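You operate a simulated robot arm through the tools that you are given. There is no shell and no other tool.

The job below is to be done with a simulated robot arm. You get a single attempt, and the scene is never put back.

## Task
Put things in order on the short island bench top. At the end: the green-capped cartridge stands where the white yellow dye cup stood; the white yellow dye cup is on the white carton (marked "PADS"); the teal drink bottle stands where the short steel tube stood; the short steel tube stands on top of the green tin; whatever was shut is shut again. Leave all else as you found it, and nothing knocked over. Set down upright: yellow dye cup.

The check looks at the end state, three seconds after you hand in, the way a careful person would. Anything else that was tipped, shoved, dropped, spilled or broken makes it a failure.

## Robot
A 6-joint arm with a two-finger gripper, fixed in place. Base frame: the origin is at the foot of the arm, x ahead of it, y to its left, z up; the work surface is at about z = 0. Units: mm, degrees, N and s.
With the tool pointing down near the work surface it reaches from about 180 to 480 mm from the base axis. Its first joint turns from -66.0 to 66.0 degrees. Payload 1.76 kg.
The TCP is the grasp point between the finger pads, 29 mm short of the fingertips. In the tool frame z runs along the fingers and y along their closing line. The gripper opens to 82 mm. The gripper's body begins 58 mm behind the TCP.
Orientation is that of the tool frame in the base frame, as a unit quaternion [x, y, z, w]. With the fingers straight down and closing along the base's y, the tool's x points along the base's -x, its y along +y and its z along -z.

## Interface
- The arm moves only by the tool apply_moves. Its argument "moves" is a list of rows, each an object (a shift or turn left out is 0, a gripper value left out holds the last) with "travel": the shift along the base's x, y, z in units of 20 mm (1.0 is 20 mm), a list of three; "angular": the turn, a rotation vector about the base's x, y, z in units of 5 degrees (1.0 is 5 degrees), a list of three; "fingers": the opening, from 0 (shut) to 1 (fully open). In form: [{"travel": [x, y, z], "angular": [wx, wy, wz], "fingers": fingers}, ...]. A call has 1 to 20 rows; each row shifts and turns the commanded pose from where the row before left it. A call with a number of a shift or a turn outside -1 to 1 is refused whole. Each row takes 0.2 s and may step no farther than 50 mm and 8.6 degrees from the row before; otherwise, or with a gripper value out of range, the whole call is refused. Where a pose cannot be reached the arm comes as near as it can. A force on the tool above 40 N (or 10 N above the force at the start of the call, whichever is more), or a blocked arm, ends the call early, and 0.2 s more pass. Each finger halts on what it meets, pressing with about 34 N; the grip force reading is that of the motor and also rises with nothing between the fingers. The clock runs only during rows and for 0.2 s after the last one: add rows that do not move to give the fingers time. The reply holds the time, the measured pose of the TCP, the force on the tool along the base axes, the opening and the grip force, in the units named above and with some noise, with the torque about the TCP (base axes, N m) and any sound that the robot's microphone picked up.
- Cameras (640 x 400 px; columns grow to the right, rows downward): "scene" is fixed at [55.1, 326.2, 435.7]; the picture's right is [-0.81, -0.59, 0.00], its down [-0.27, 0.37, -0.89] and it looks along [0.53, -0.72, -0.46] (base axes); focal length 216 px, centre (320, 200). "wrist" rides on the gripper at [79, 4, -89] in the tool frame; the picture's right is [-0.05, 1.00, 0.00], its down [-0.71, -0.04, -0.71] and it looks along [-0.71, -0.04, 0.71] (tool axes); focal length 256 px, centre (320, 200). There is no depth. A picture from a camera that has moved, and an enlarged one, comes with that camera's place and axes in the base frame and with its lens.
- get_image(camera): a new picture of that camera. No time passes.
- close_up(camera, box): a new picture of the part [left, top, right, bottom] of that camera's present view, enlarged. No time passes.
- job_done(): hands the job in; it is judged then, once.

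Places have to be worked out from the pictures, the camera data and where the tool is seen. Open the gripper and draw the arm clear of the work before you hand the job in, unless the task says otherwise.

The tools are called by a JSON object that holds its "op" and its "data". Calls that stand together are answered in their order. apply_moves: Moves the arm, as the interface text tells. Its arguments: {"type":"object","properties":{"moves":{"type":"array"}},"required":["moves"]} The other tools are called the same way: get_image (camera) takes a picture; close_up (camera, box) takes an enlarged picture of a part of a camera's view; job_done () hands the job in.

At the start:

```text
time: 0.0
position: [261.4, -139.4, 302.1]
tool_rot: [0.0, 1.0, 0.0, 0.0]
ft_force: [0.5, 0.6, 0.3]
moment: [0.01, 0.02, 0.0]
gripper_width: 82.0
grasp_force: 0.1
```

scene: 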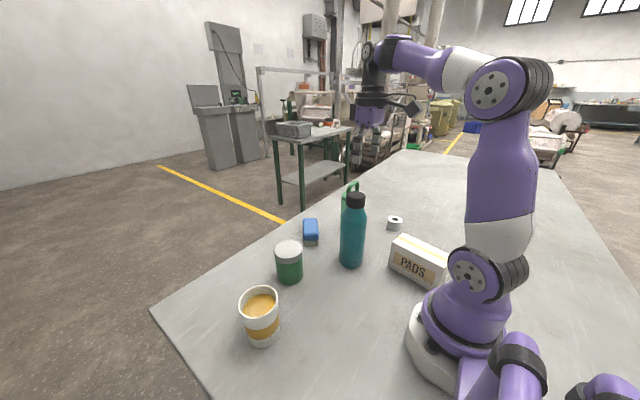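
wrist: 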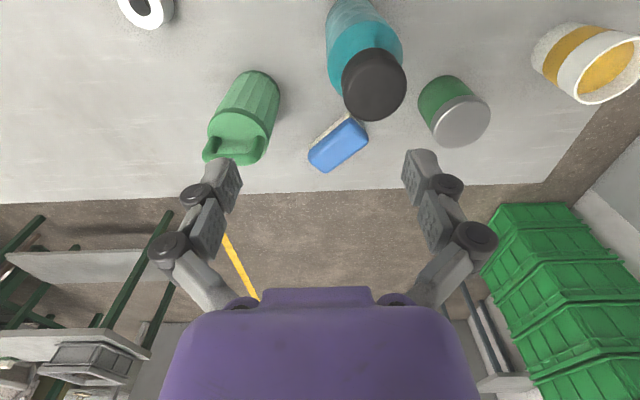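

I begin by looking closely at the scene from both cameras to locate the objects.

{"op": "close_up", "data": {"camera": "scene", "box": [220, 170, 480, 360]}}

{"op": "get_image", "data": {"camera": "wrist"}}

{"op": "close_up", "data": {"camera": "wrist", "box": [100, 0, 640, 200]}}

```text
2.11 times, centred on (350, 265) of scene
camera zoom: at [55.1, 326.2, 435.7], right [-0.81, -0.59, 0.0], down [-0.27, 0.37, -0.89], along [0.53, -0.72, -0.46], focal length 455 px, centre (257, 63)
```

zoom: 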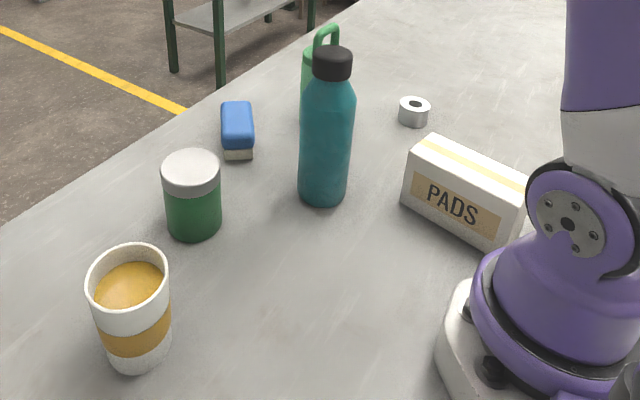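

```text
taken
camera wrist: at [182.6, -135.7, 391.9], right [0.05, 1.0, 0.0], down [0.71, -0.04, 0.71], along [0.71, -0.04, -0.71], focal length 256 px, centre (320, 200)
```

wrist: 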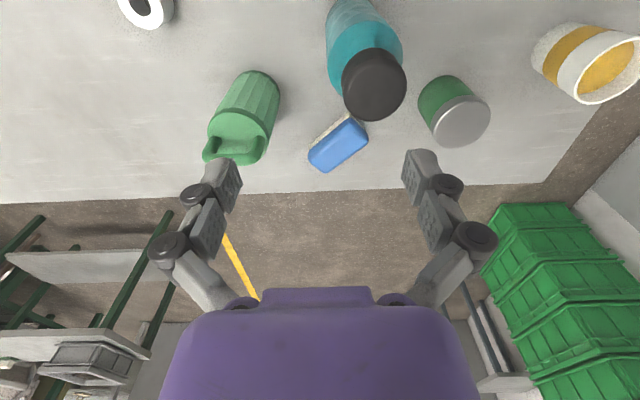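

```text
1.19 times, centred on (370, 100) of wrist
camera zoom: at [182.6, -135.7, 391.9], right [0.05, 1.0, 0.0], down [0.71, -0.04, 0.71], along [0.71, -0.04, -0.71], focal length 303 px, centre (261, 318)
```

zoom: 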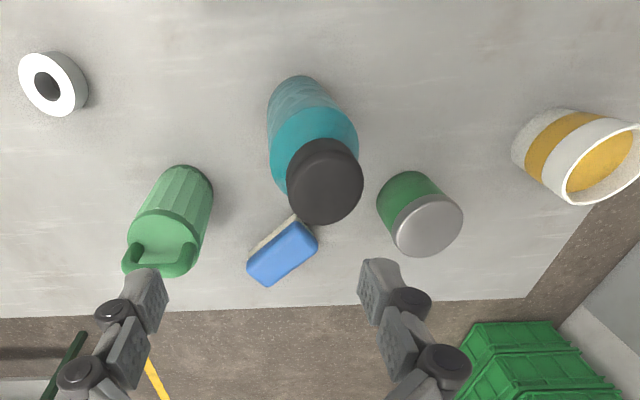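

Nothing is clearly a "cartridge" yet, so I take tighter zooms of the green ribbed item, the tin, the carton, and the rest of the bench.

{"op": "close_up", "data": {"camera": "wrist", "box": [190, 60, 300, 170]}}

{"op": "close_up", "data": {"camera": "scene", "box": [320, 165, 420, 245]}}

{"op": "close_up", "data": {"camera": "scene", "box": [370, 140, 640, 400]}}

{"op": "close_up", "data": {"camera": "scene", "box": [370, 210, 470, 300]}}

{"op": "close_up", "data": {"camera": "scene", "box": [225, 225, 325, 355]}}

```text
3.64 times, centred on (245, 115) of wrist
camera zoom: at [182.6, -135.7, 391.9], right [0.05, 1.0, 0.0], down [0.71, -0.04, 0.71], along [0.71, -0.04, -0.71], focal length 931 px, centre (593, 509)
```

zoom: 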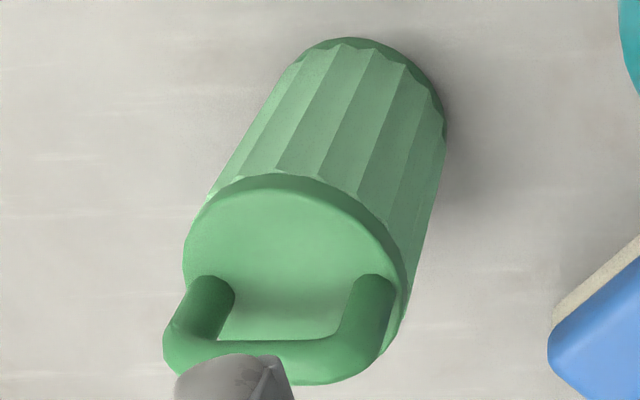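

```text
5.00 times, centred on (370, 205) of scene
camera zoom: at [55.1, 326.2, 435.7], right [-0.81, -0.59, 0.0], down [-0.27, 0.37, -0.89], along [0.53, -0.72, -0.46], focal length 1081 px, centre (70, 175)
```

zoom: 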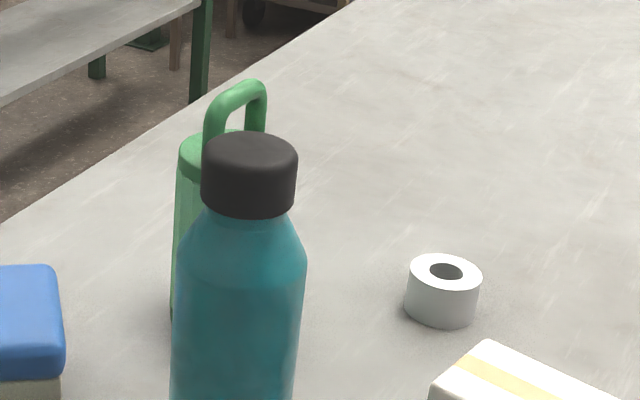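

```text
1.54 times, centred on (505, 270) of scene
camera zoom: at [55.1, 326.2, 435.7], right [-0.81, -0.59, 0.0], down [-0.27, 0.37, -0.89], along [0.53, -0.72, -0.46], focal length 332 px, centre (35, 92)
```

zoom: 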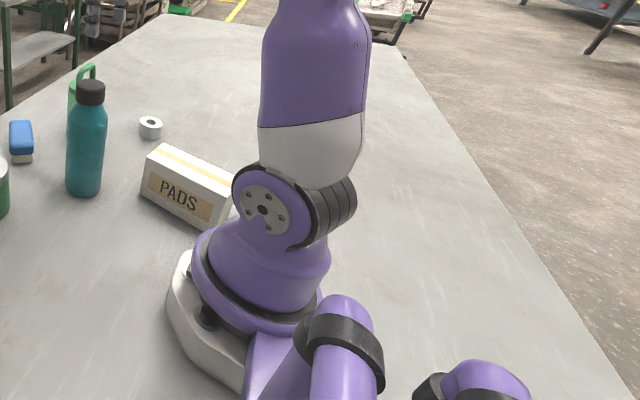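

```text
4.44 times, centred on (420, 255) of scene
camera zoom: at [55.1, 326.2, 435.7], right [-0.81, -0.59, 0.0], down [-0.27, 0.37, -0.89], along [0.53, -0.72, -0.46], focal length 960 px, centre (-124, -44)
```

zoom: 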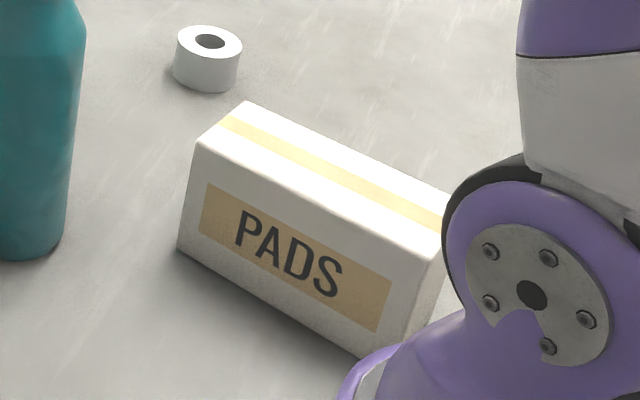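

```text
3.08 times, centred on (275, 290) of scene
camera zoom: at [55.1, 326.2, 435.7], right [-0.81, -0.59, 0.0], down [-0.27, 0.37, -0.89], along [0.53, -0.72, -0.46], focal length 665 px, centre (458, -77)
```

zoom: 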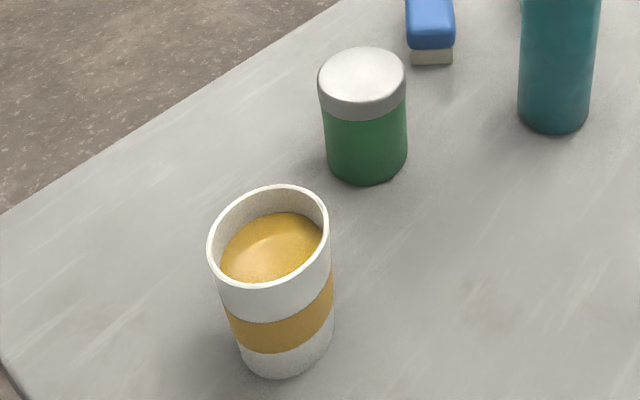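

The only "cartridge" candidate is the green ribbed item with the loop at about (327,-233), though it could also be a cover over something. I'll move the wrist camera nearer to it at a safe height, clear of the bottle at about (259,-97, 208 tall), and look.

{"op": "apply_moves", "data": {"moves": [{"travel": [-0.64, -0.98, 0], "fingers": 1}, {"travel": [-0.64, -0.98, 0]}, {"travel": [-0.64, -0.98, 0]}, {"travel": [-0.64, -0.98, 0]}, {"travel": [-0.64, -0.98, 0]}, {"travel": [0, 0, -1]}, {"travel": [0, 0, -1]}, {"travel": [0, 0, -1]}, {"travel": [0, 0, -1]}, {"travel": [0, 0, -1]}, {"travel": [0, 0, 0]}]}}

{"op": "get_image", "data": {"camera": "wrist"}}

{"op": "get_image", "data": {"camera": "scene"}}

```text
time: 2.4
position: [198.6, -236.5, 202.0]
tool_rot: [0.0, 1.0, 0.0, 0.0]
ft_force: [0.6, -0.8, 0.1]
moment: [0.0, -0.02, 0.0]
gripper_width: 81.9
grasp_force: 0.0
```

```text
taken
camera wrist: at [118.9, -233.4, 292.3], right [0.05, 1.0, 0.0], down [0.71, -0.04, 0.71], along [0.71, -0.04, -0.71], focal length 256 px, centre (320, 200)
```

wrist: 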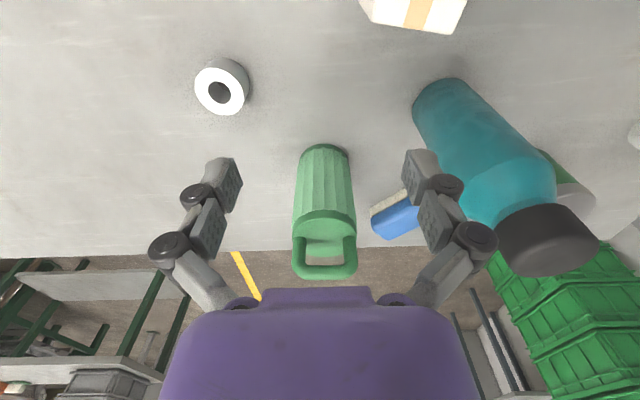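

```text
taken
```

scene: 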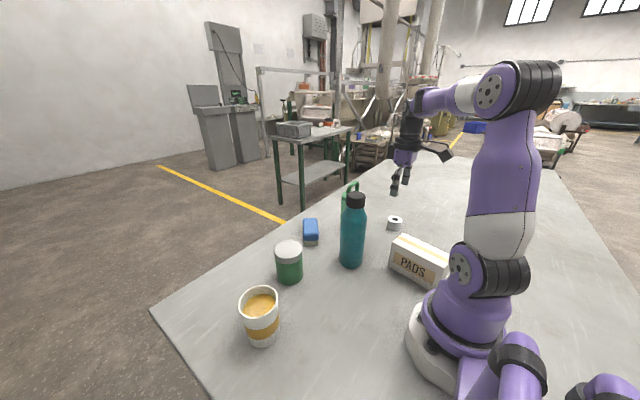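

{"op": "close_up", "data": {"camera": "wrist", "box": [270, 130, 380, 290]}}

{"op": "close_up", "data": {"camera": "wrist", "box": [180, 40, 270, 130]}}

{"op": "close_up", "data": {"camera": "wrist", "box": [340, 0, 640, 280]}}

```text
2.50 times, centred on (325, 210) of wrist
camera zoom: at [118.9, -233.4, 292.3], right [0.05, 1.0, 0.0], down [0.71, -0.04, 0.71], along [0.71, -0.04, -0.71], focal length 640 px, centre (308, 175)
```

zoom: 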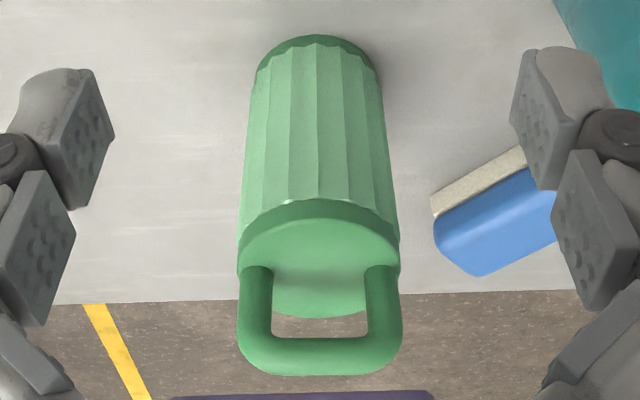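

```text
4.44 times, centred on (225, 85) of wrist
camera zoom: at [118.9, -233.4, 292.3], right [0.05, 1.0, 0.0], down [0.71, -0.04, 0.71], along [0.71, -0.04, -0.71], focal length 1138 px, centre (742, 711)
```

zoom: 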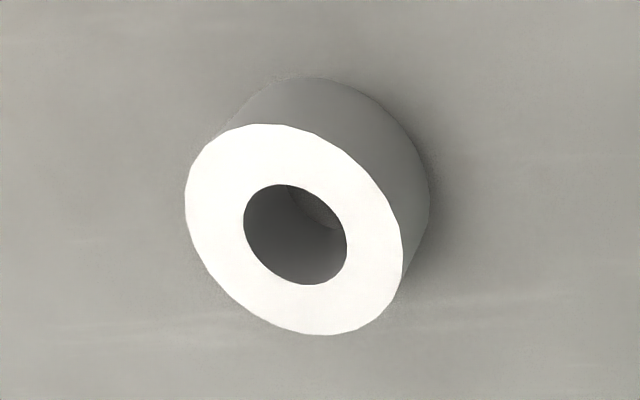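

```text
1.43 times, centred on (490, 140) of wrist
camera zoom: at [118.9, -233.4, 292.3], right [0.05, 1.0, 0.0], down [0.71, -0.04, 0.71], along [0.71, -0.04, -0.71], focal length 366 px, centre (77, 286)
```

zoom: 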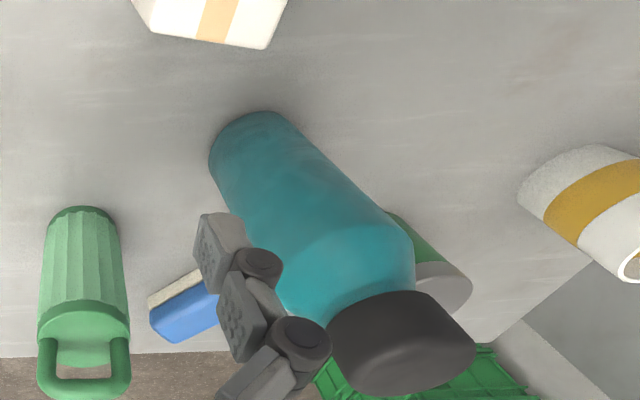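

The zoom shows a pleated cartridge with green end caps and a loop handle, standing at about (340,-240), so this is the green-capped cartridge. The steel tube is at about (219,-340), roughly 33 tall and 55 wide. I'll move above it first, since it frees the spot for the bottle.

{"op": "apply_moves", "data": {"moves": [{"travel": [0.2, -0.86, -0.5]}, {"travel": [0.2, -0.86, -0.5]}, {"travel": [0.2, -0.86, -0.5]}, {"travel": [0.2, -0.86, -0.5]}, {"travel": [0.2, -0.86, -0.5]}, {"travel": [0.05, -0.85, -0.5]}, {"travel": [0, 0, -0.6]}, {"travel": [0, 0, 0]}]}}

{"op": "get_image", "data": {"camera": "wrist"}}

{"op": "get_image", "data": {"camera": "scene"}}

```text
time: 4.2
position: [218.7, -341.0, 130.1]
tool_rot: [0.0, 1.0, 0.0, 0.0]
ft_force: [0.0, -0.1, 0.1]
moment: [-0.01, -0.01, 0.02]
gripper_width: 82.1
grasp_force: 0.0
```

```text
taken
camera wrist: at [139.4, -336.8, 219.9], right [0.05, 1.0, 0.0], down [0.71, -0.04, 0.71], along [0.71, -0.04, -0.71], focal length 256 px, centre (320, 200)
```

wrist: 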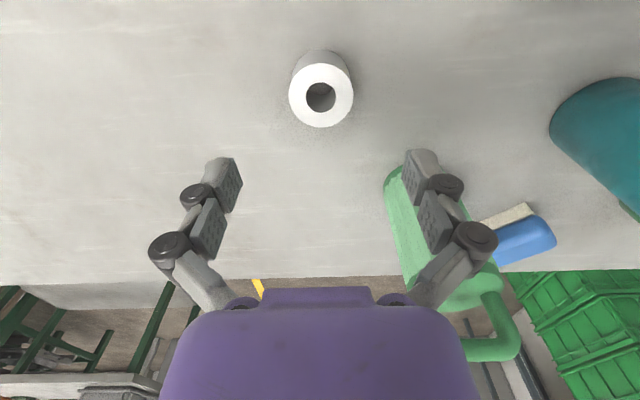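

```text
taken
```

scene: 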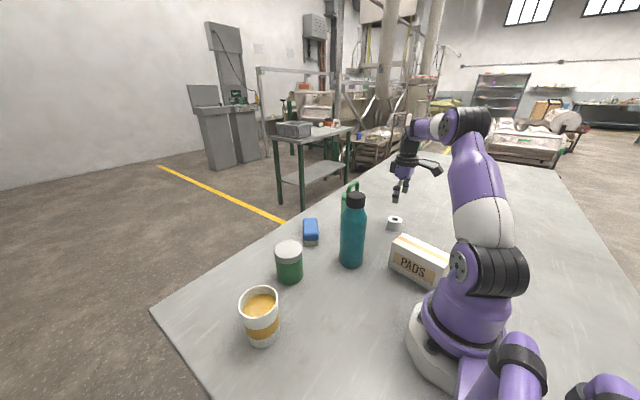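

{"op": "close_up", "data": {"camera": "wrist", "box": [270, 30, 370, 140]}}

{"op": "close_up", "data": {"camera": "wrist", "box": [370, 60, 540, 380]}}

```text
3.64 times, centred on (320, 85) of wrist
camera zoom: at [139.4, -336.8, 219.9], right [0.05, 1.0, 0.0], down [0.71, -0.04, 0.71], along [0.71, -0.04, -0.71], focal length 931 px, centre (320, 618)
```

zoom: 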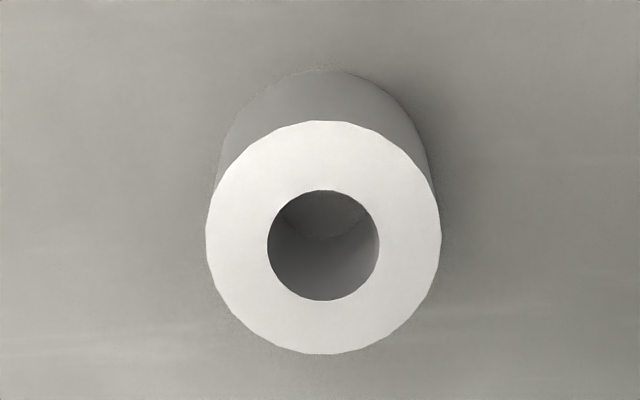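

```text
1.25 times, centred on (455, 220) of wrist
camera zoom: at [139.4, -336.8, 219.9], right [0.05, 1.0, 0.0], down [0.71, -0.04, 0.71], along [0.71, -0.04, -0.71], focal length 320 px, centre (151, 175)
```

zoom: 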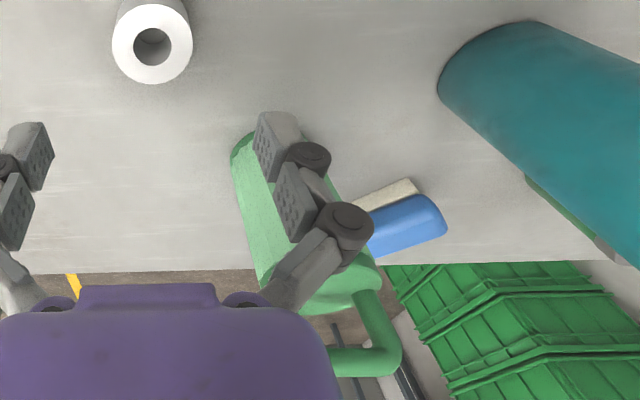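

The tube's top is centred at about (218,-340.5), it is about 47 wide, and the TCP is right above it. I descend so the fingertips stay about 7 mm above the bench, then close.

{"op": "apply_moves", "data": {"moves": [{"travel": [0, 0, -1], "fingers": 1}, {"travel": [0, 0, -1]}, {"travel": [0, 0, -1]}, {"travel": [0, 0, -1]}, {"travel": [0, 0, -0.7]}, {"travel": [0, 0, 0]}]}}

{"op": "get_image", "data": {"camera": "wrist"}}

```text
time: 5.6
position: [219.0, -341.1, 34.6]
tool_rot: [0.0, 1.0, -0.001, 0.0]
ft_force: [0.1, -1.3, 0.2]
moment: [0.03, 0.04, -0.01]
gripper_width: 82.1
grasp_force: 0.1
```

```text
taken
camera wrist: at [139.1, -337.2, 125.8], right [0.05, 1.0, 0.0], down [0.71, -0.04, 0.71], along [0.71, -0.04, -0.71], focal length 256 px, centre (320, 200)
```

wrist: 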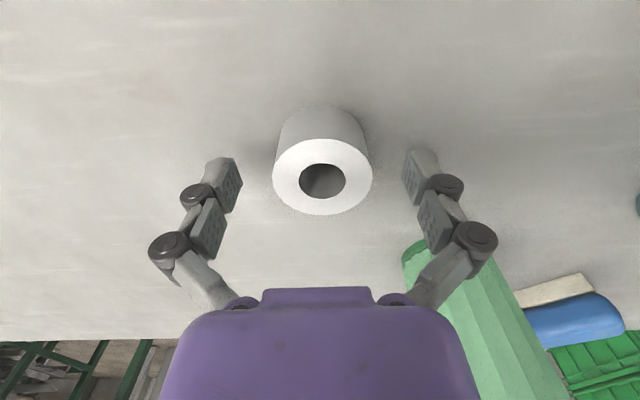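

The tube is centred between the fingers, so I close on it and then lift slightly.

{"op": "apply_moves", "data": {"moves": [{"travel": [0, 0, 0], "fingers": 0}, {"travel": [0, 0, 0]}, {"travel": [0, 0, 0]}, {"travel": [0, 0, 0.5]}, {"travel": [0, 0, 0.5]}, {"travel": [0, 0, 0]}]}}

{"op": "get_image", "data": {"camera": "wrist"}}

```text
time: 7.0
position: [218.4, -341.1, 55.5]
tool_rot: [0.0, 1.0, 0.0, -0.001]
ft_force: [0.5, 0.2, -1.2]
moment: [0.0, 0.0, 0.04]
gripper_width: 47.7
grasp_force: 33.9
```

```text
taken
camera wrist: at [139.2, -337.1, 146.2], right [0.05, 1.0, 0.0], down [0.71, -0.04, 0.71], along [0.71, -0.04, -0.71], focal length 256 px, centre (320, 200)
```

wrist: 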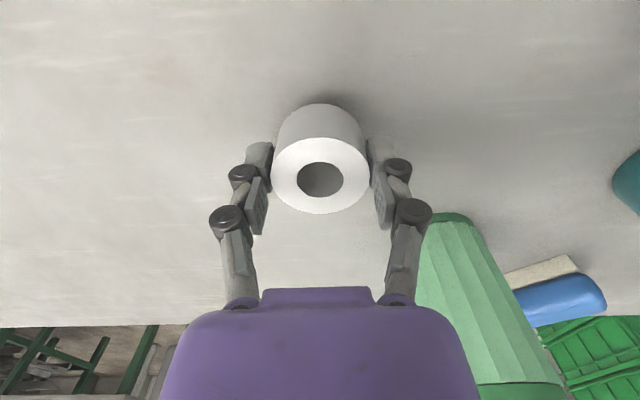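

The tube is held at 47.7 mm, and its bottom is 34.6 below the TCP. I lift it well above the bottle height and carry it toward the tin.

{"op": "apply_moves", "data": {"moves": [{"travel": [0, 0, 1]}, {"travel": [0, 0, 1]}, {"travel": [0, 0, 1]}, {"travel": [0, 0, 1]}, {"travel": [0, 0, 1]}, {"travel": [0, 0, 1]}, {"travel": [0, 0, 1]}, {"travel": [0, 0, 1]}, {"travel": [0, 0, 1]}, {"travel": [0, 0, 1]}, {"travel": [0, 0, 1]}, {"travel": [0, 0, 0]}]}}

{"op": "apply_moves", "data": {"moves": [{"travel": [0.2, 0.95, 0]}, {"travel": [0.2, 0.95, 0]}, {"travel": [0.2, 0.95, 0]}, {"travel": [0.2, 0.95, 0]}, {"travel": [0.2, 0.95, 0]}, {"travel": [0.2, 0.95, 0]}, {"travel": [0.2, 0.95, 0]}, {"travel": [0.2, 0.95, 0]}, {"travel": [0.2, 0.95, 0]}, {"travel": [0.2, 0.95, 0]}, {"travel": [0.2, 0.95, 0]}, {"travel": [0.2, 0.95, 0]}, {"travel": [0.2, 0.95, 0]}, {"travel": [0.2, 0.95, 0]}, {"travel": [0.2, 0.95, 0]}, {"travel": [0.2, 0.95, 0]}, {"travel": [0.2, 0.95, 0]}, {"travel": [0.2, 0.95, 0]}, {"travel": [0.2, 0.95, 0]}, {"travel": [0.2, 0.95, 0]}]}}

{"op": "get_image", "data": {"camera": "wrist"}}

{"op": "get_image", "data": {"camera": "scene"}}

```text
time: 9.6
position: [218.1, -339.6, 274.7]
tool_rot: [0.0, 1.0, 0.001, 0.001]
ft_force: [-0.8, 0.7, -1.5]
moment: [-0.01, -0.03, -0.01]
gripper_width: 47.8
grasp_force: 34.4
```

```text
time: 13.8
position: [299.0, 40.4, 274.7]
tool_rot: [0.0, 1.0, 0.0, -0.001]
ft_force: [0.0, -0.4, -0.8]
moment: [0.02, 0.0, 0.0]
gripper_width: 47.8
grasp_force: 34.5
```

```text
taken
camera wrist: at [220.2, 43.7, 365.8], right [0.05, 1.0, 0.0], down [0.71, -0.04, 0.71], along [0.71, -0.04, -0.71], focal length 256 px, centre (320, 200)
```

wrist: 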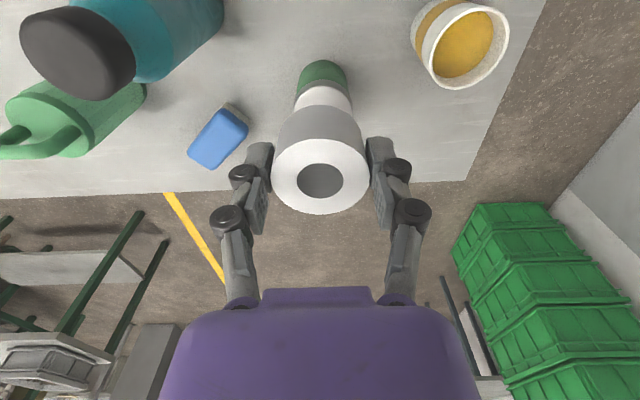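

```text
taken
```

scene: 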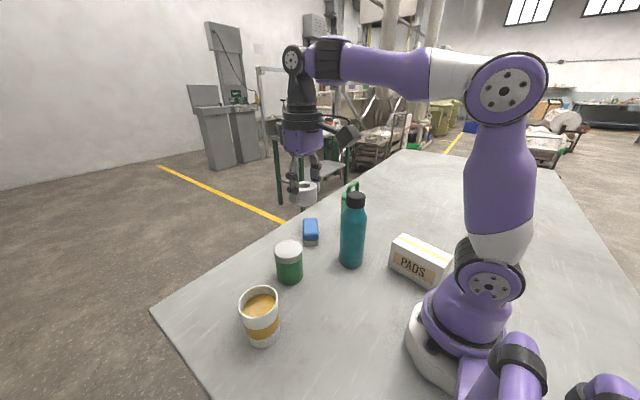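

The held tube hides the tin's lid, so I shift sideways for a clear view of the tin to measure its centre and height.

{"op": "apply_moves", "data": {"moves": [{"travel": [0, -1, 0]}, {"travel": [0, -1, 0]}, {"travel": [0, -1, 0]}, {"travel": [0, -1, 0]}, {"travel": [0, 0, 0]}]}}

{"op": "close_up", "data": {"camera": "wrist", "box": [360, 20, 520, 140]}}

{"op": "close_up", "data": {"camera": "scene", "box": [255, 225, 325, 295]}}

```text
time: 15.0
position: [300.1, -39.9, 275.5]
tool_rot: [0.0, 1.0, 0.0, 0.0]
ft_force: [-0.3, 0.1, -0.5]
moment: [-0.02, 0.01, 0.0]
gripper_width: 47.3
grasp_force: 33.5
```

```text
3.33 times, centred on (440, 80) of wrist
camera zoom: at [219.9, -36.7, 365.8], right [0.05, 1.0, 0.0], down [0.71, -0.04, 0.71], along [0.71, -0.04, -0.71], focal length 853 px, centre (-80, 600)
```

zoom: 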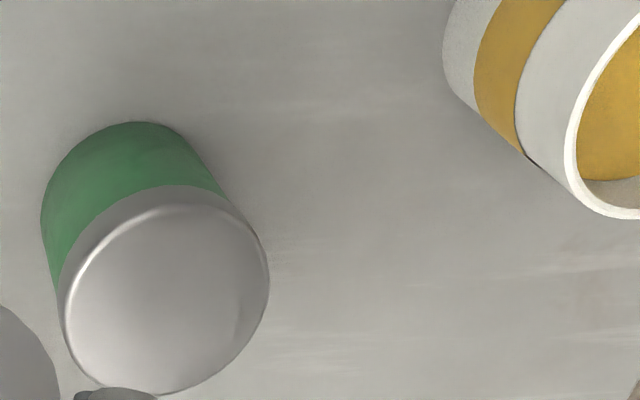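

```text
5.71 times, centred on (290, 260) of scene
camera zoom: at [55.1, 326.2, 435.7], right [-0.81, -0.59, 0.0], down [-0.27, 0.37, -0.89], along [0.53, -0.72, -0.46], focal length 1235 px, centre (491, -143)
```

zoom: 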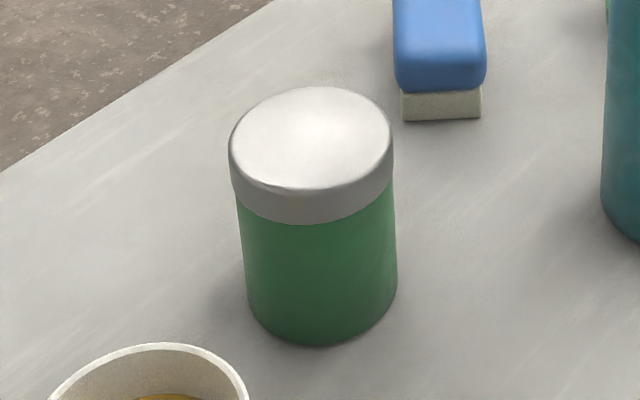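

The tin is centred at about (360,41), about 69 in diameter and roughly 88 tall. I move above it and come down to a hover just above the lid.

{"op": "apply_moves", "data": {"moves": [{"travel": [0.6, 0.81, 0]}, {"travel": [0.6, 0.81, 0]}, {"travel": [0.6, 0.81, 0]}, {"travel": [0.6, 0.81, 0]}, {"travel": [0.6, 0.81, 0]}, {"travel": [0, 0, -1]}, {"travel": [0, 0, -1]}, {"travel": [0, 0, -1]}, {"travel": [0, 0, -1]}, {"travel": [0, 0, -1]}, {"travel": [0, 0, -1]}, {"travel": [0, 0, -0.6]}, {"travel": [0, 0, 0]}]}}

{"op": "get_image", "data": {"camera": "wrist"}}

{"op": "close_up", "data": {"camera": "scene", "box": [240, 190, 340, 300]}}

```text
time: 17.8
position: [358.0, 39.1, 144.0]
tool_rot: [0.0, 1.0, 0.0, 0.0]
ft_force: [0.4, 0.0, -1.3]
moment: [-0.01, -0.02, -0.02]
gripper_width: 47.1
grasp_force: 33.9
```

```text
taken
camera wrist: at [279.3, 43.9, 233.9], right [0.05, 1.0, 0.0], down [0.71, -0.04, 0.71], along [0.71, -0.04, -0.71], focal length 256 px, centre (320, 200)
```

wrist: 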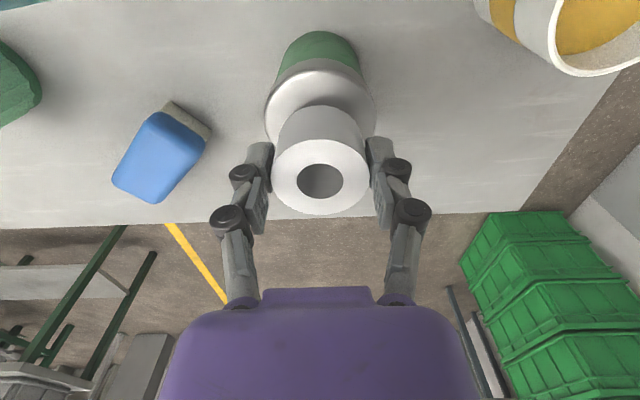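

```text
3.64 times, centred on (290, 245) of scene
camera zoom: at [55.1, 326.2, 435.7], right [-0.81, -0.59, 0.0], down [-0.27, 0.37, -0.89], along [0.53, -0.72, -0.46], focal length 786 px, centre (429, 36)
```

zoom: 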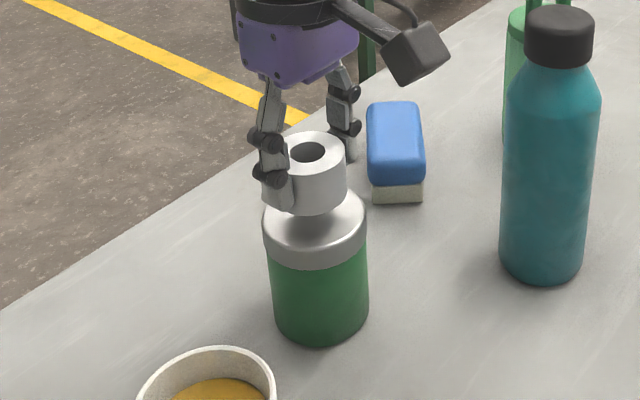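

{"op": "close_up", "data": {"camera": "wrist", "box": [250, 20, 390, 220]}}

{"op": "close_up", "data": {"camera": "scene", "box": [260, 215, 325, 290]}}

```text
2.00 times, centred on (320, 120) of wrist
camera zoom: at [279.3, 43.9, 233.9], right [0.05, 1.0, 0.0], down [0.71, -0.04, 0.71], along [0.71, -0.04, -0.71], focal length 512 px, centre (320, 360)
```

zoom: 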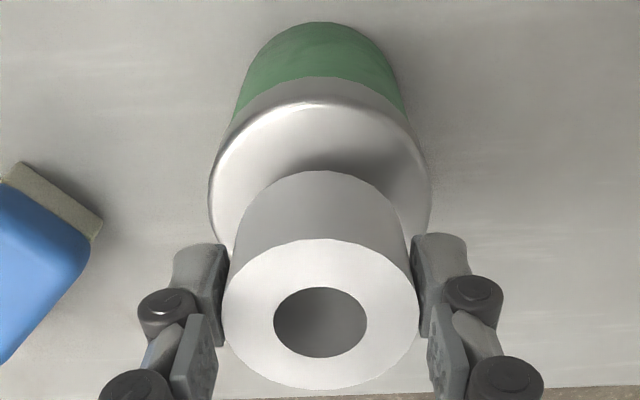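

```text
5.33 times, centred on (292, 252) of scene
camera zoom: at [55.1, 326.2, 435.7], right [-0.81, -0.59, 0.0], down [-0.27, 0.37, -0.89], along [0.53, -0.72, -0.46], focal length 1153 px, centre (467, -80)
```

zoom: 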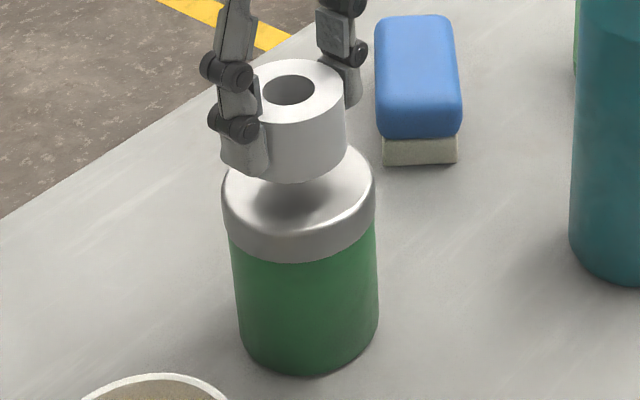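

The tube is aligned with the lid in y, and the tin's centre is about 2 mm further out in x, with a gap of about 20 mm. I shift slightly and lower most of the gap.

{"op": "apply_moves", "data": {"moves": [{"travel": [0.12, 0, -0.3]}, {"travel": [0, 0, -0.3]}, {"travel": [0, 0, -0.2]}, {"travel": [0, 0, 0]}]}}

{"op": "close_up", "data": {"camera": "scene", "box": [260, 215, 325, 290]}}

{"op": "close_up", "data": {"camera": "wrist", "box": [250, 20, 390, 220]}}

```text
time: 18.8
position: [361.3, 39.8, 126.9]
tool_rot: [0.001, 1.0, 0.0, 0.0]
ft_force: [0.0, -1.0, -0.4]
moment: [0.01, -0.01, 0.03]
gripper_width: 47.3
grasp_force: 33.9
```

```text
5.33 times, centred on (292, 252) of scene
camera zoom: at [55.1, 326.2, 435.7], right [-0.81, -0.59, 0.0], down [-0.27, 0.37, -0.89], along [0.53, -0.72, -0.46], focal length 1153 px, centre (467, -80)
```

zoom: 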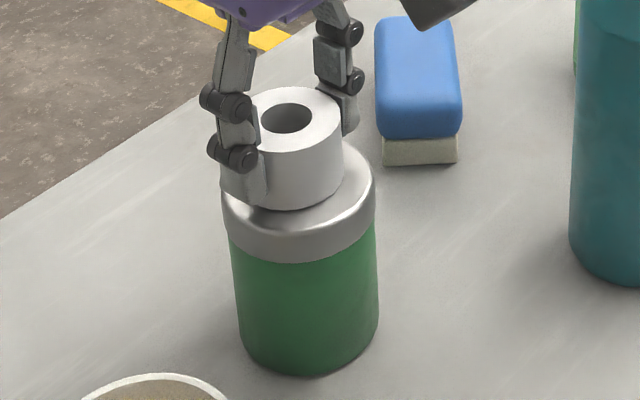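

```text
2.00 times, centred on (320, 120) of wrist
camera zoom: at [282.0, 44.0, 217.6], right [0.05, 1.0, 0.0], down [0.71, -0.04, 0.71], along [0.71, -0.04, -0.71], focal length 512 px, centre (320, 360)
```

zoom: 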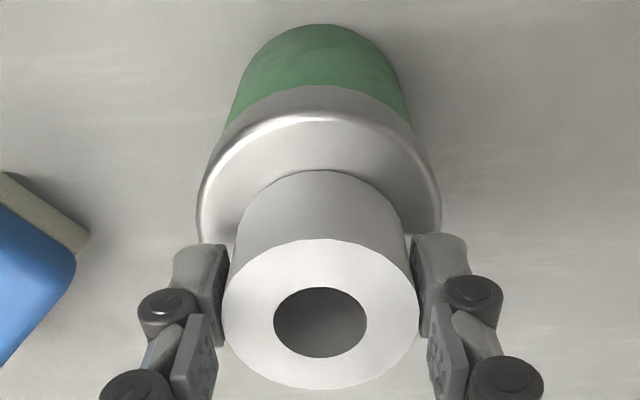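

The tube's bottom is now about 3–4 mm above the lid and well centred. I lower in 1 mm steps and watch the vertical force.

{"op": "apply_moves", "data": {"moves": [{"travel": [0, 0, -0.05]}, {"travel": [0, 0, -0.05]}, {"travel": [0, 0, 0]}]}}

{"op": "apply_moves", "data": {"moves": [{"travel": [0, 0, -0.05]}, {"travel": [0, 0, 0]}]}}

{"op": "close_up", "data": {"camera": "scene", "box": [260, 215, 325, 290]}}

```text
time: 19.6
position: [361.3, 41.4, 126.3]
tool_rot: [0.0, 1.0, 0.0, 0.001]
ft_force: [-3.3, -1.0, 13.9]
moment: [-0.13, 0.07, -0.08]
gripper_width: 47.1
grasp_force: 34.1
```

```text
time: 20.2
position: [362.4, 40.3, 124.2]
tool_rot: [0.001, 1.0, -0.001, 0.002]
ft_force: [-0.6, 0.4, 20.6]
moment: [0.04, -0.06, -0.2]
gripper_width: 46.5
grasp_force: 34.5
```

```text
5.33 times, centred on (292, 252) of scene
camera zoom: at [55.0, 326.2, 435.7], right [-0.81, -0.59, 0.0], down [-0.27, 0.37, -0.89], along [0.53, -0.72, -0.46], focal length 1153 px, centre (467, -80)
```

zoom: 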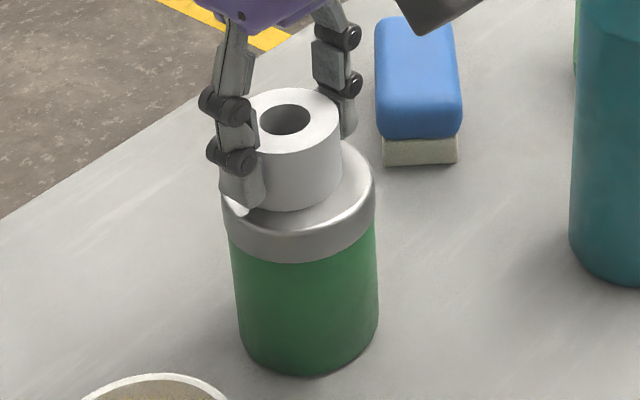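

There is contact at about 14–20 N, so the tube sits on the lid. I back off 1 mm, then open the fingers and hold.

{"op": "apply_moves", "data": {"moves": [{"travel": [0, 0, 0.05]}, {"travel": [0, 0, 0.03], "fingers": 0.62}, {"travel": [0, 0, 0], "fingers": 0.75}, {"travel": [0, 0, 0], "fingers": 0.9}, {"travel": [0, 0, 0]}]}}

{"op": "close_up", "data": {"camera": "scene", "box": [260, 215, 325, 290]}}

{"op": "get_image", "data": {"camera": "wrist"}}

```text
time: 21.4
position: [361.7, 40.6, 126.7]
tool_rot: [0.0, 1.0, 0.0, 0.0]
ft_force: [-0.2, 0.0, 0.8]
moment: [0.0, 0.0, -0.04]
gripper_width: 73.9
grasp_force: 0.0
```

```text
5.33 times, centred on (292, 252) of scene
camera zoom: at [55.1, 326.2, 435.7], right [-0.81, -0.59, 0.0], down [-0.27, 0.37, -0.89], along [0.53, -0.72, -0.46], focal length 1153 px, centre (467, -80)
```

zoom: 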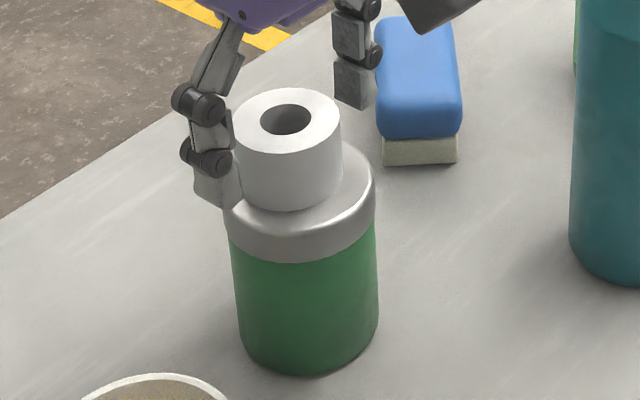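

```text
taken
camera wrist: at [282.0, 44.3, 216.4], right [0.05, 1.0, 0.0], down [0.71, -0.04, 0.71], along [0.71, -0.04, -0.71], focal length 256 px, centre (320, 200)
```

wrist: 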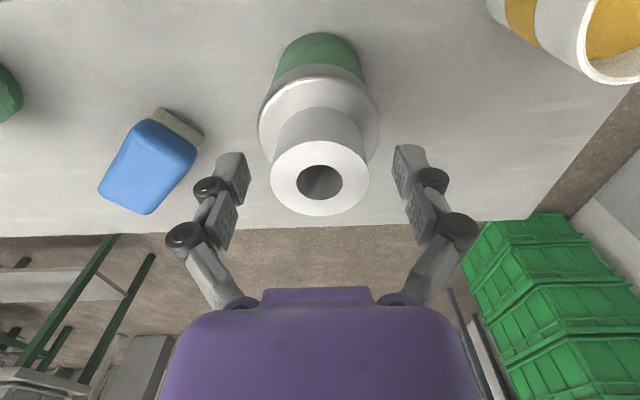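

The tube stands on the tin with its whole footprint on the lid. I open fully, rise straight up, and move to a viewpoint for the bottle.

{"op": "apply_moves", "data": {"moves": [{"travel": [0, 0, 0], "fingers": 1}, {"travel": [0, 0, 0.5]}, {"travel": [0, 0, 1]}, {"travel": [0, 0, 1]}, {"travel": [0, 0, 1]}, {"travel": [0, 0, 1]}, {"travel": [0, 0, 1]}, {"travel": [0, 0, 1]}, {"travel": [0, 0, 1]}, {"travel": [0, 0, 0.5]}]}}

{"op": "apply_moves", "data": {"moves": [{"travel": [-0.9, -0.7, 0]}, {"travel": [-0.9, -0.7, 0]}, {"travel": [-0.9, -0.7, 0]}, {"travel": [-0.9, -0.7, 0]}, {"travel": [-0.9, -0.7, 0]}, {"travel": [-0.9, -0.7, 0]}, {"travel": [-0.9, -0.7, 0]}, {"travel": [-0.9, -0.7, 0]}, {"travel": [-0.9, -0.7, 0]}, {"travel": [-0.9, -0.7, 0]}, {"travel": [0, 0, 0]}]}}

{"op": "get_image", "data": {"camera": "wrist"}}

{"op": "get_image", "data": {"camera": "scene"}}

```text
time: 23.6
position: [361.9, 41.2, 287.2]
tool_rot: [0.0, 1.0, 0.0, 0.0]
ft_force: [-0.1, -0.3, 0.7]
moment: [-0.01, 0.02, 0.0]
gripper_width: 81.9
grasp_force: 0.1
```

```text
time: 26.0
position: [180.1, -101.0, 287.2]
tool_rot: [0.001, 1.0, 0.0, 0.0]
ft_force: [-0.2, -0.4, -0.1]
moment: [0.01, -0.01, 0.0]
gripper_width: 82.2
grasp_force: 0.0
```

```text
taken
camera wrist: at [101.8, -96.0, 376.2], right [0.05, 1.0, 0.0], down [0.71, -0.04, 0.71], along [0.71, -0.04, -0.71], focal length 256 px, centre (320, 200)
```

wrist: 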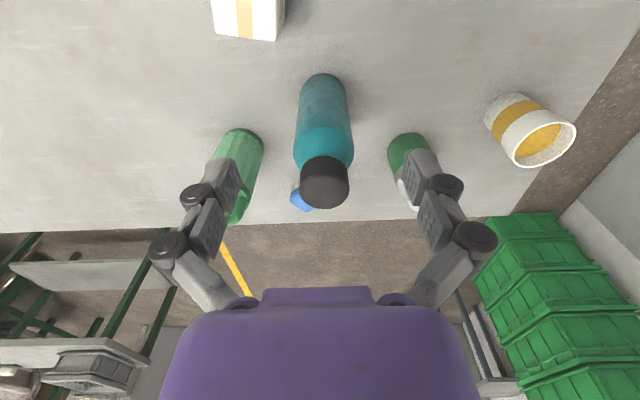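

```text
taken
```

scene: 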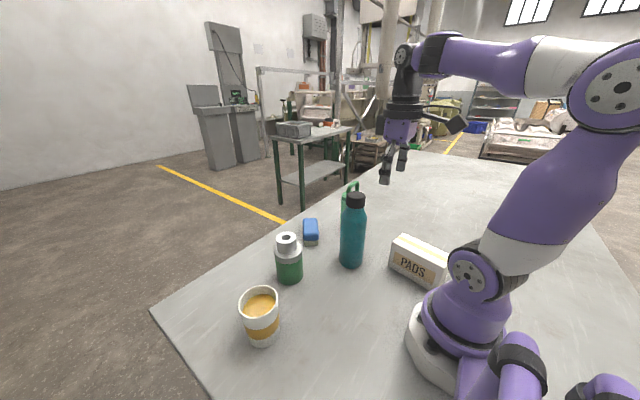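

{"op": "close_up", "data": {"camera": "wrist", "box": [270, 60, 380, 220]}}

{"op": "close_up", "data": {"camera": "scene", "box": [315, 170, 395, 280]}}

{"op": "close_up", "data": {"camera": "scene", "box": [255, 220, 325, 295]}}

```text
2.50 times, centred on (325, 140) of wrist
camera zoom: at [101.8, -96.0, 376.2], right [0.05, 1.0, 0.0], down [0.71, -0.04, 0.71], along [0.71, -0.04, -0.71], focal length 640 px, centre (308, 350)
```

zoom: 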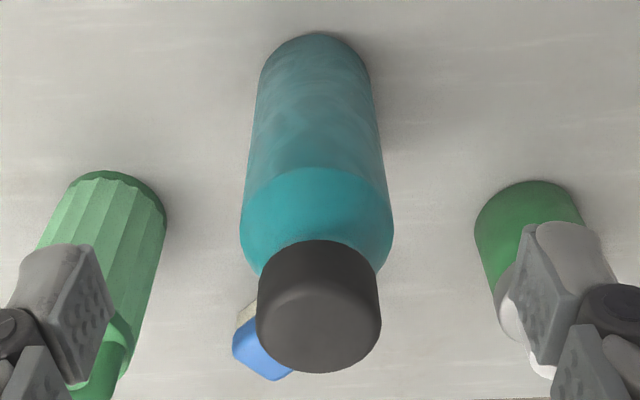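

```text
3.64 times, centred on (355, 225) of scene
camera zoom: at [55.1, 326.2, 435.7], right [-0.81, -0.59, 0.0], down [-0.27, 0.37, -0.89], along [0.53, -0.72, -0.46], focal length 786 px, centre (193, 109)
```

zoom: 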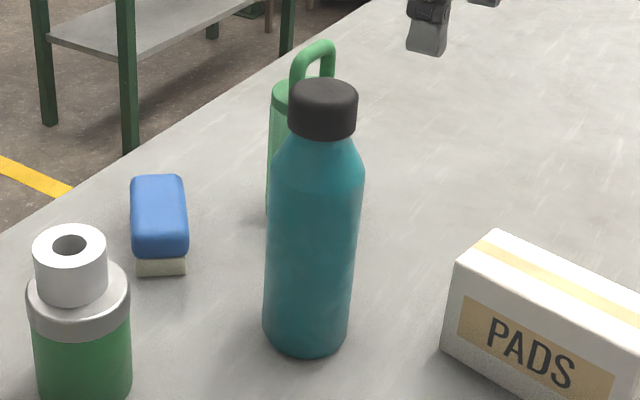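

```text
5.33 times, centred on (290, 258) of scene
camera zoom: at [55.1, 326.2, 435.7], right [-0.81, -0.59, 0.0], down [-0.27, 0.37, -0.89], along [0.53, -0.72, -0.46], focal length 1153 px, centre (480, -107)
```

zoom: 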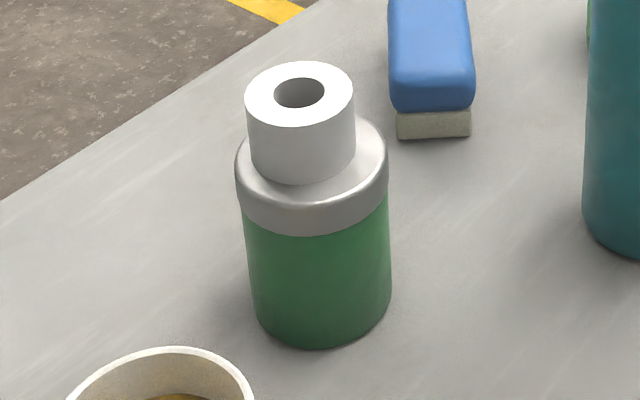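

The bottle stands at about (261.5,-101), about 65 in diameter, with a straight body up to z≈148 and a cap top at about 204. I move over it and descend until the fingertips are around cap height, to check alignment.

{"op": "apply_moves", "data": {"moves": [{"travel": [0.8, 0, 0]}, {"travel": [0.8, 0, 0]}, {"travel": [0.8, 0, 0]}, {"travel": [0.8, 0, 0]}, {"travel": [0.85, 0, 0]}, {"travel": [0, 0, -1]}, {"travel": [0, 0, -1]}, {"travel": [0, 0, -1]}, {"travel": [0, 0, 0]}]}}

{"op": "get_image", "data": {"camera": "wrist"}}

{"op": "close_up", "data": {"camera": "scene", "box": [300, 130, 420, 280]}}

```text
time: 28.0
position: [262.7, -98.9, 226.8]
tool_rot: [-0.001, 1.0, 0.0, 0.001]
ft_force: [-0.1, 0.9, 1.1]
moment: [0.03, -0.04, 0.01]
gripper_width: 81.9
grasp_force: 0.1
```

```text
taken
camera wrist: at [183.0, -95.0, 316.3], right [0.05, 1.0, 0.0], down [0.71, -0.04, 0.71], along [0.71, -0.04, -0.71], focal length 256 px, centre (320, 200)
```

wrist: 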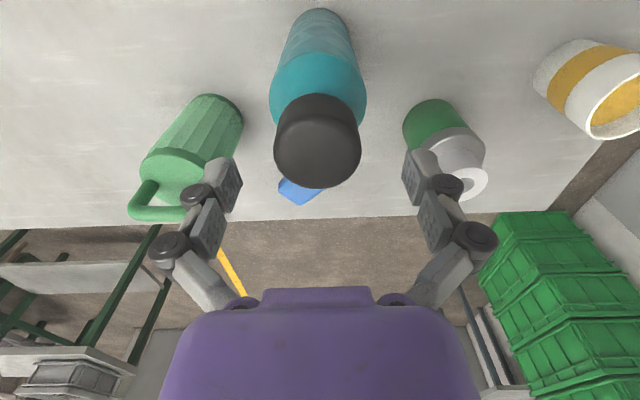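

```text
2.67 times, centred on (360, 205) of scene
camera zoom: at [55.1, 326.2, 435.7], right [-0.81, -0.59, 0.0], down [-0.27, 0.37, -0.89], along [0.53, -0.72, -0.46], focal length 576 px, centre (213, 187)
```

zoom: 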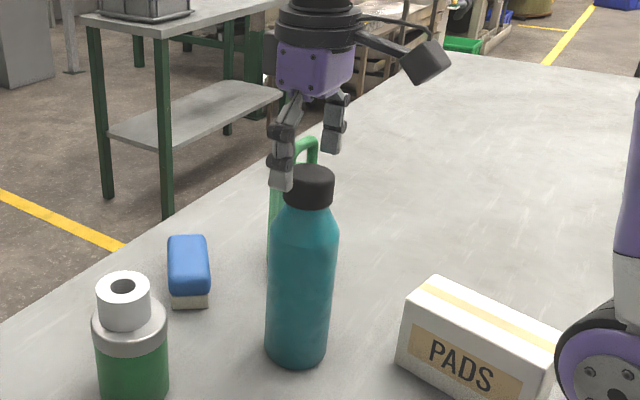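

The bottle's axis is about 2 mm to the -y side and 1 mm nearer than the TCP. I correct that and go down most of the way, then check again.

{"op": "apply_moves", "data": {"moves": [{"travel": [-0.06, -0.1, 0]}, {"travel": [0, 0, -0.7]}, {"travel": [0, 0, -0.7]}, {"travel": [0, 0, -0.7]}, {"travel": [0, 0, -0.7]}, {"travel": [0, 0, 0]}]}}

{"op": "get_image", "data": {"camera": "wrist"}}

{"op": "close_up", "data": {"camera": "scene", "box": [300, 130, 420, 280]}}

```text
time: 29.4
position: [261.4, -101.2, 170.5]
tool_rot: [0.0, 1.0, 0.0, 0.0]
ft_force: [-0.5, -0.1, 0.0]
moment: [0.01, -0.02, -0.03]
gripper_width: 81.9
grasp_force: 0.1
```

```text
taken
camera wrist: at [181.8, -98.2, 260.3], right [0.05, 1.0, 0.0], down [0.71, -0.04, 0.71], along [0.71, -0.04, -0.71], focal length 256 px, centre (320, 200)
```

wrist: 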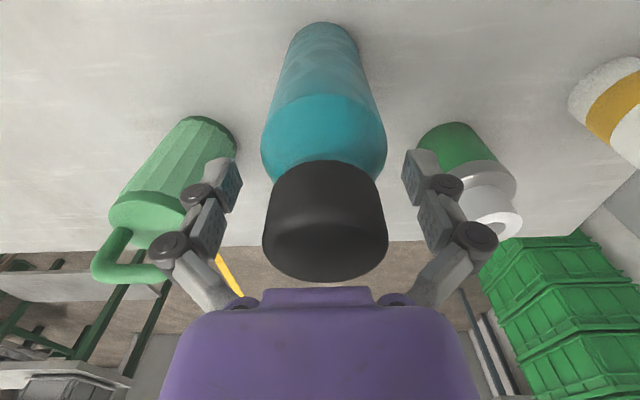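

```text
2.67 times, centred on (360, 205) of scene
camera zoom: at [55.1, 326.2, 435.7], right [-0.81, -0.59, 0.0], down [-0.27, 0.37, -0.89], along [0.53, -0.72, -0.46], focal length 576 px, centre (213, 187)
```

zoom: 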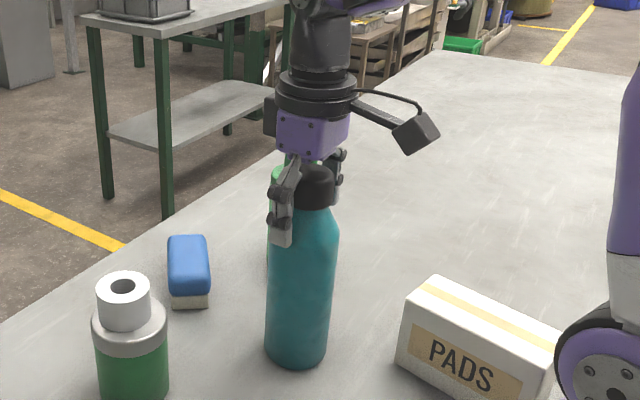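

The bottle sits about 1.5 mm to the +y side now; I correct that and lower so the pads reach the straight body, keeping the palm clear of the cap.

{"op": "apply_moves", "data": {"moves": [{"travel": [0, 0.07, 0]}, {"travel": [0, 0, -0.3]}, {"travel": [0, 0, -0.3]}, {"travel": [0, 0, -0.2]}, {"travel": [0, 0, 0]}]}}

{"op": "get_image", "data": {"camera": "wrist"}}

{"op": "close_up", "data": {"camera": "scene", "box": [325, 170, 385, 240]}}

```text
time: 30.6
position: [261.5, -100.8, 155.2]
tool_rot: [0.0, 1.0, 0.0, 0.0]
ft_force: [-0.9, 1.0, 5.0]
moment: [0.03, -0.01, 0.01]
gripper_width: 81.9
grasp_force: 0.1
```

```text
taken
camera wrist: at [182.0, -96.7, 244.7], right [0.05, 1.0, 0.0], down [0.71, -0.04, 0.71], along [0.71, -0.04, -0.71], focal length 256 px, centre (320, 200)
```

wrist: 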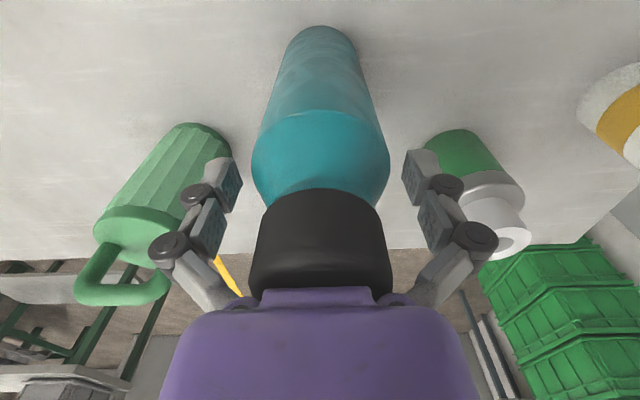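

```text
5.71 times, centred on (355, 205) of scene
camera zoom: at [55.1, 326.2, 435.7], right [-0.81, -0.59, 0.0], down [-0.27, 0.37, -0.89], along [0.53, -0.72, -0.46], focal length 1235 px, centre (120, 171)
```

zoom: 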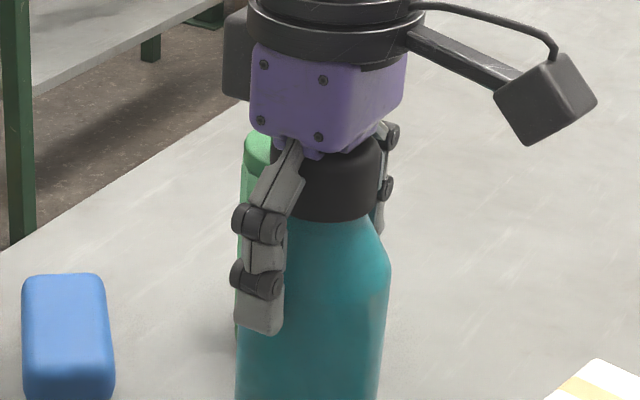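

A 5 N upward force suggests the palm just touched the cap. I raise 3 mm to free it and confirm the force drops.

{"op": "apply_moves", "data": {"moves": [{"travel": [0, 0, 0.15]}, {"travel": [0, 0, 0]}]}}

{"op": "close_up", "data": {"camera": "scene", "box": [325, 170, 385, 240]}}

```text
time: 31.2
position: [261.7, -100.4, 156.9]
tool_rot: [0.0, 1.0, -0.001, 0.0]
ft_force: [0.2, 1.2, 1.0]
moment: [0.0, -0.02, 0.0]
gripper_width: 82.2
grasp_force: 0.1
```

```text
5.71 times, centred on (355, 205) of scene
camera zoom: at [55.1, 326.2, 435.7], right [-0.81, -0.59, 0.0], down [-0.27, 0.37, -0.89], along [0.53, -0.72, -0.46], focal length 1235 px, centre (120, 171)
```

zoom: 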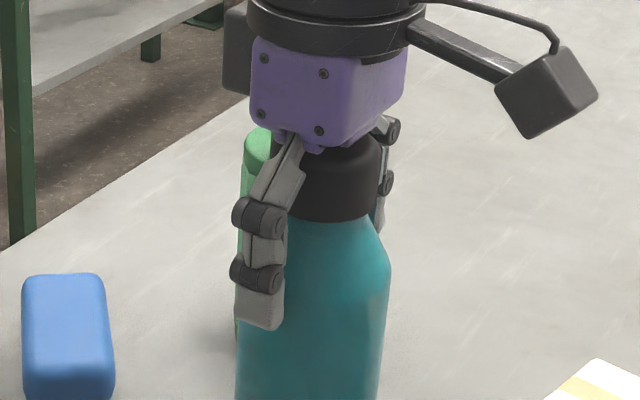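

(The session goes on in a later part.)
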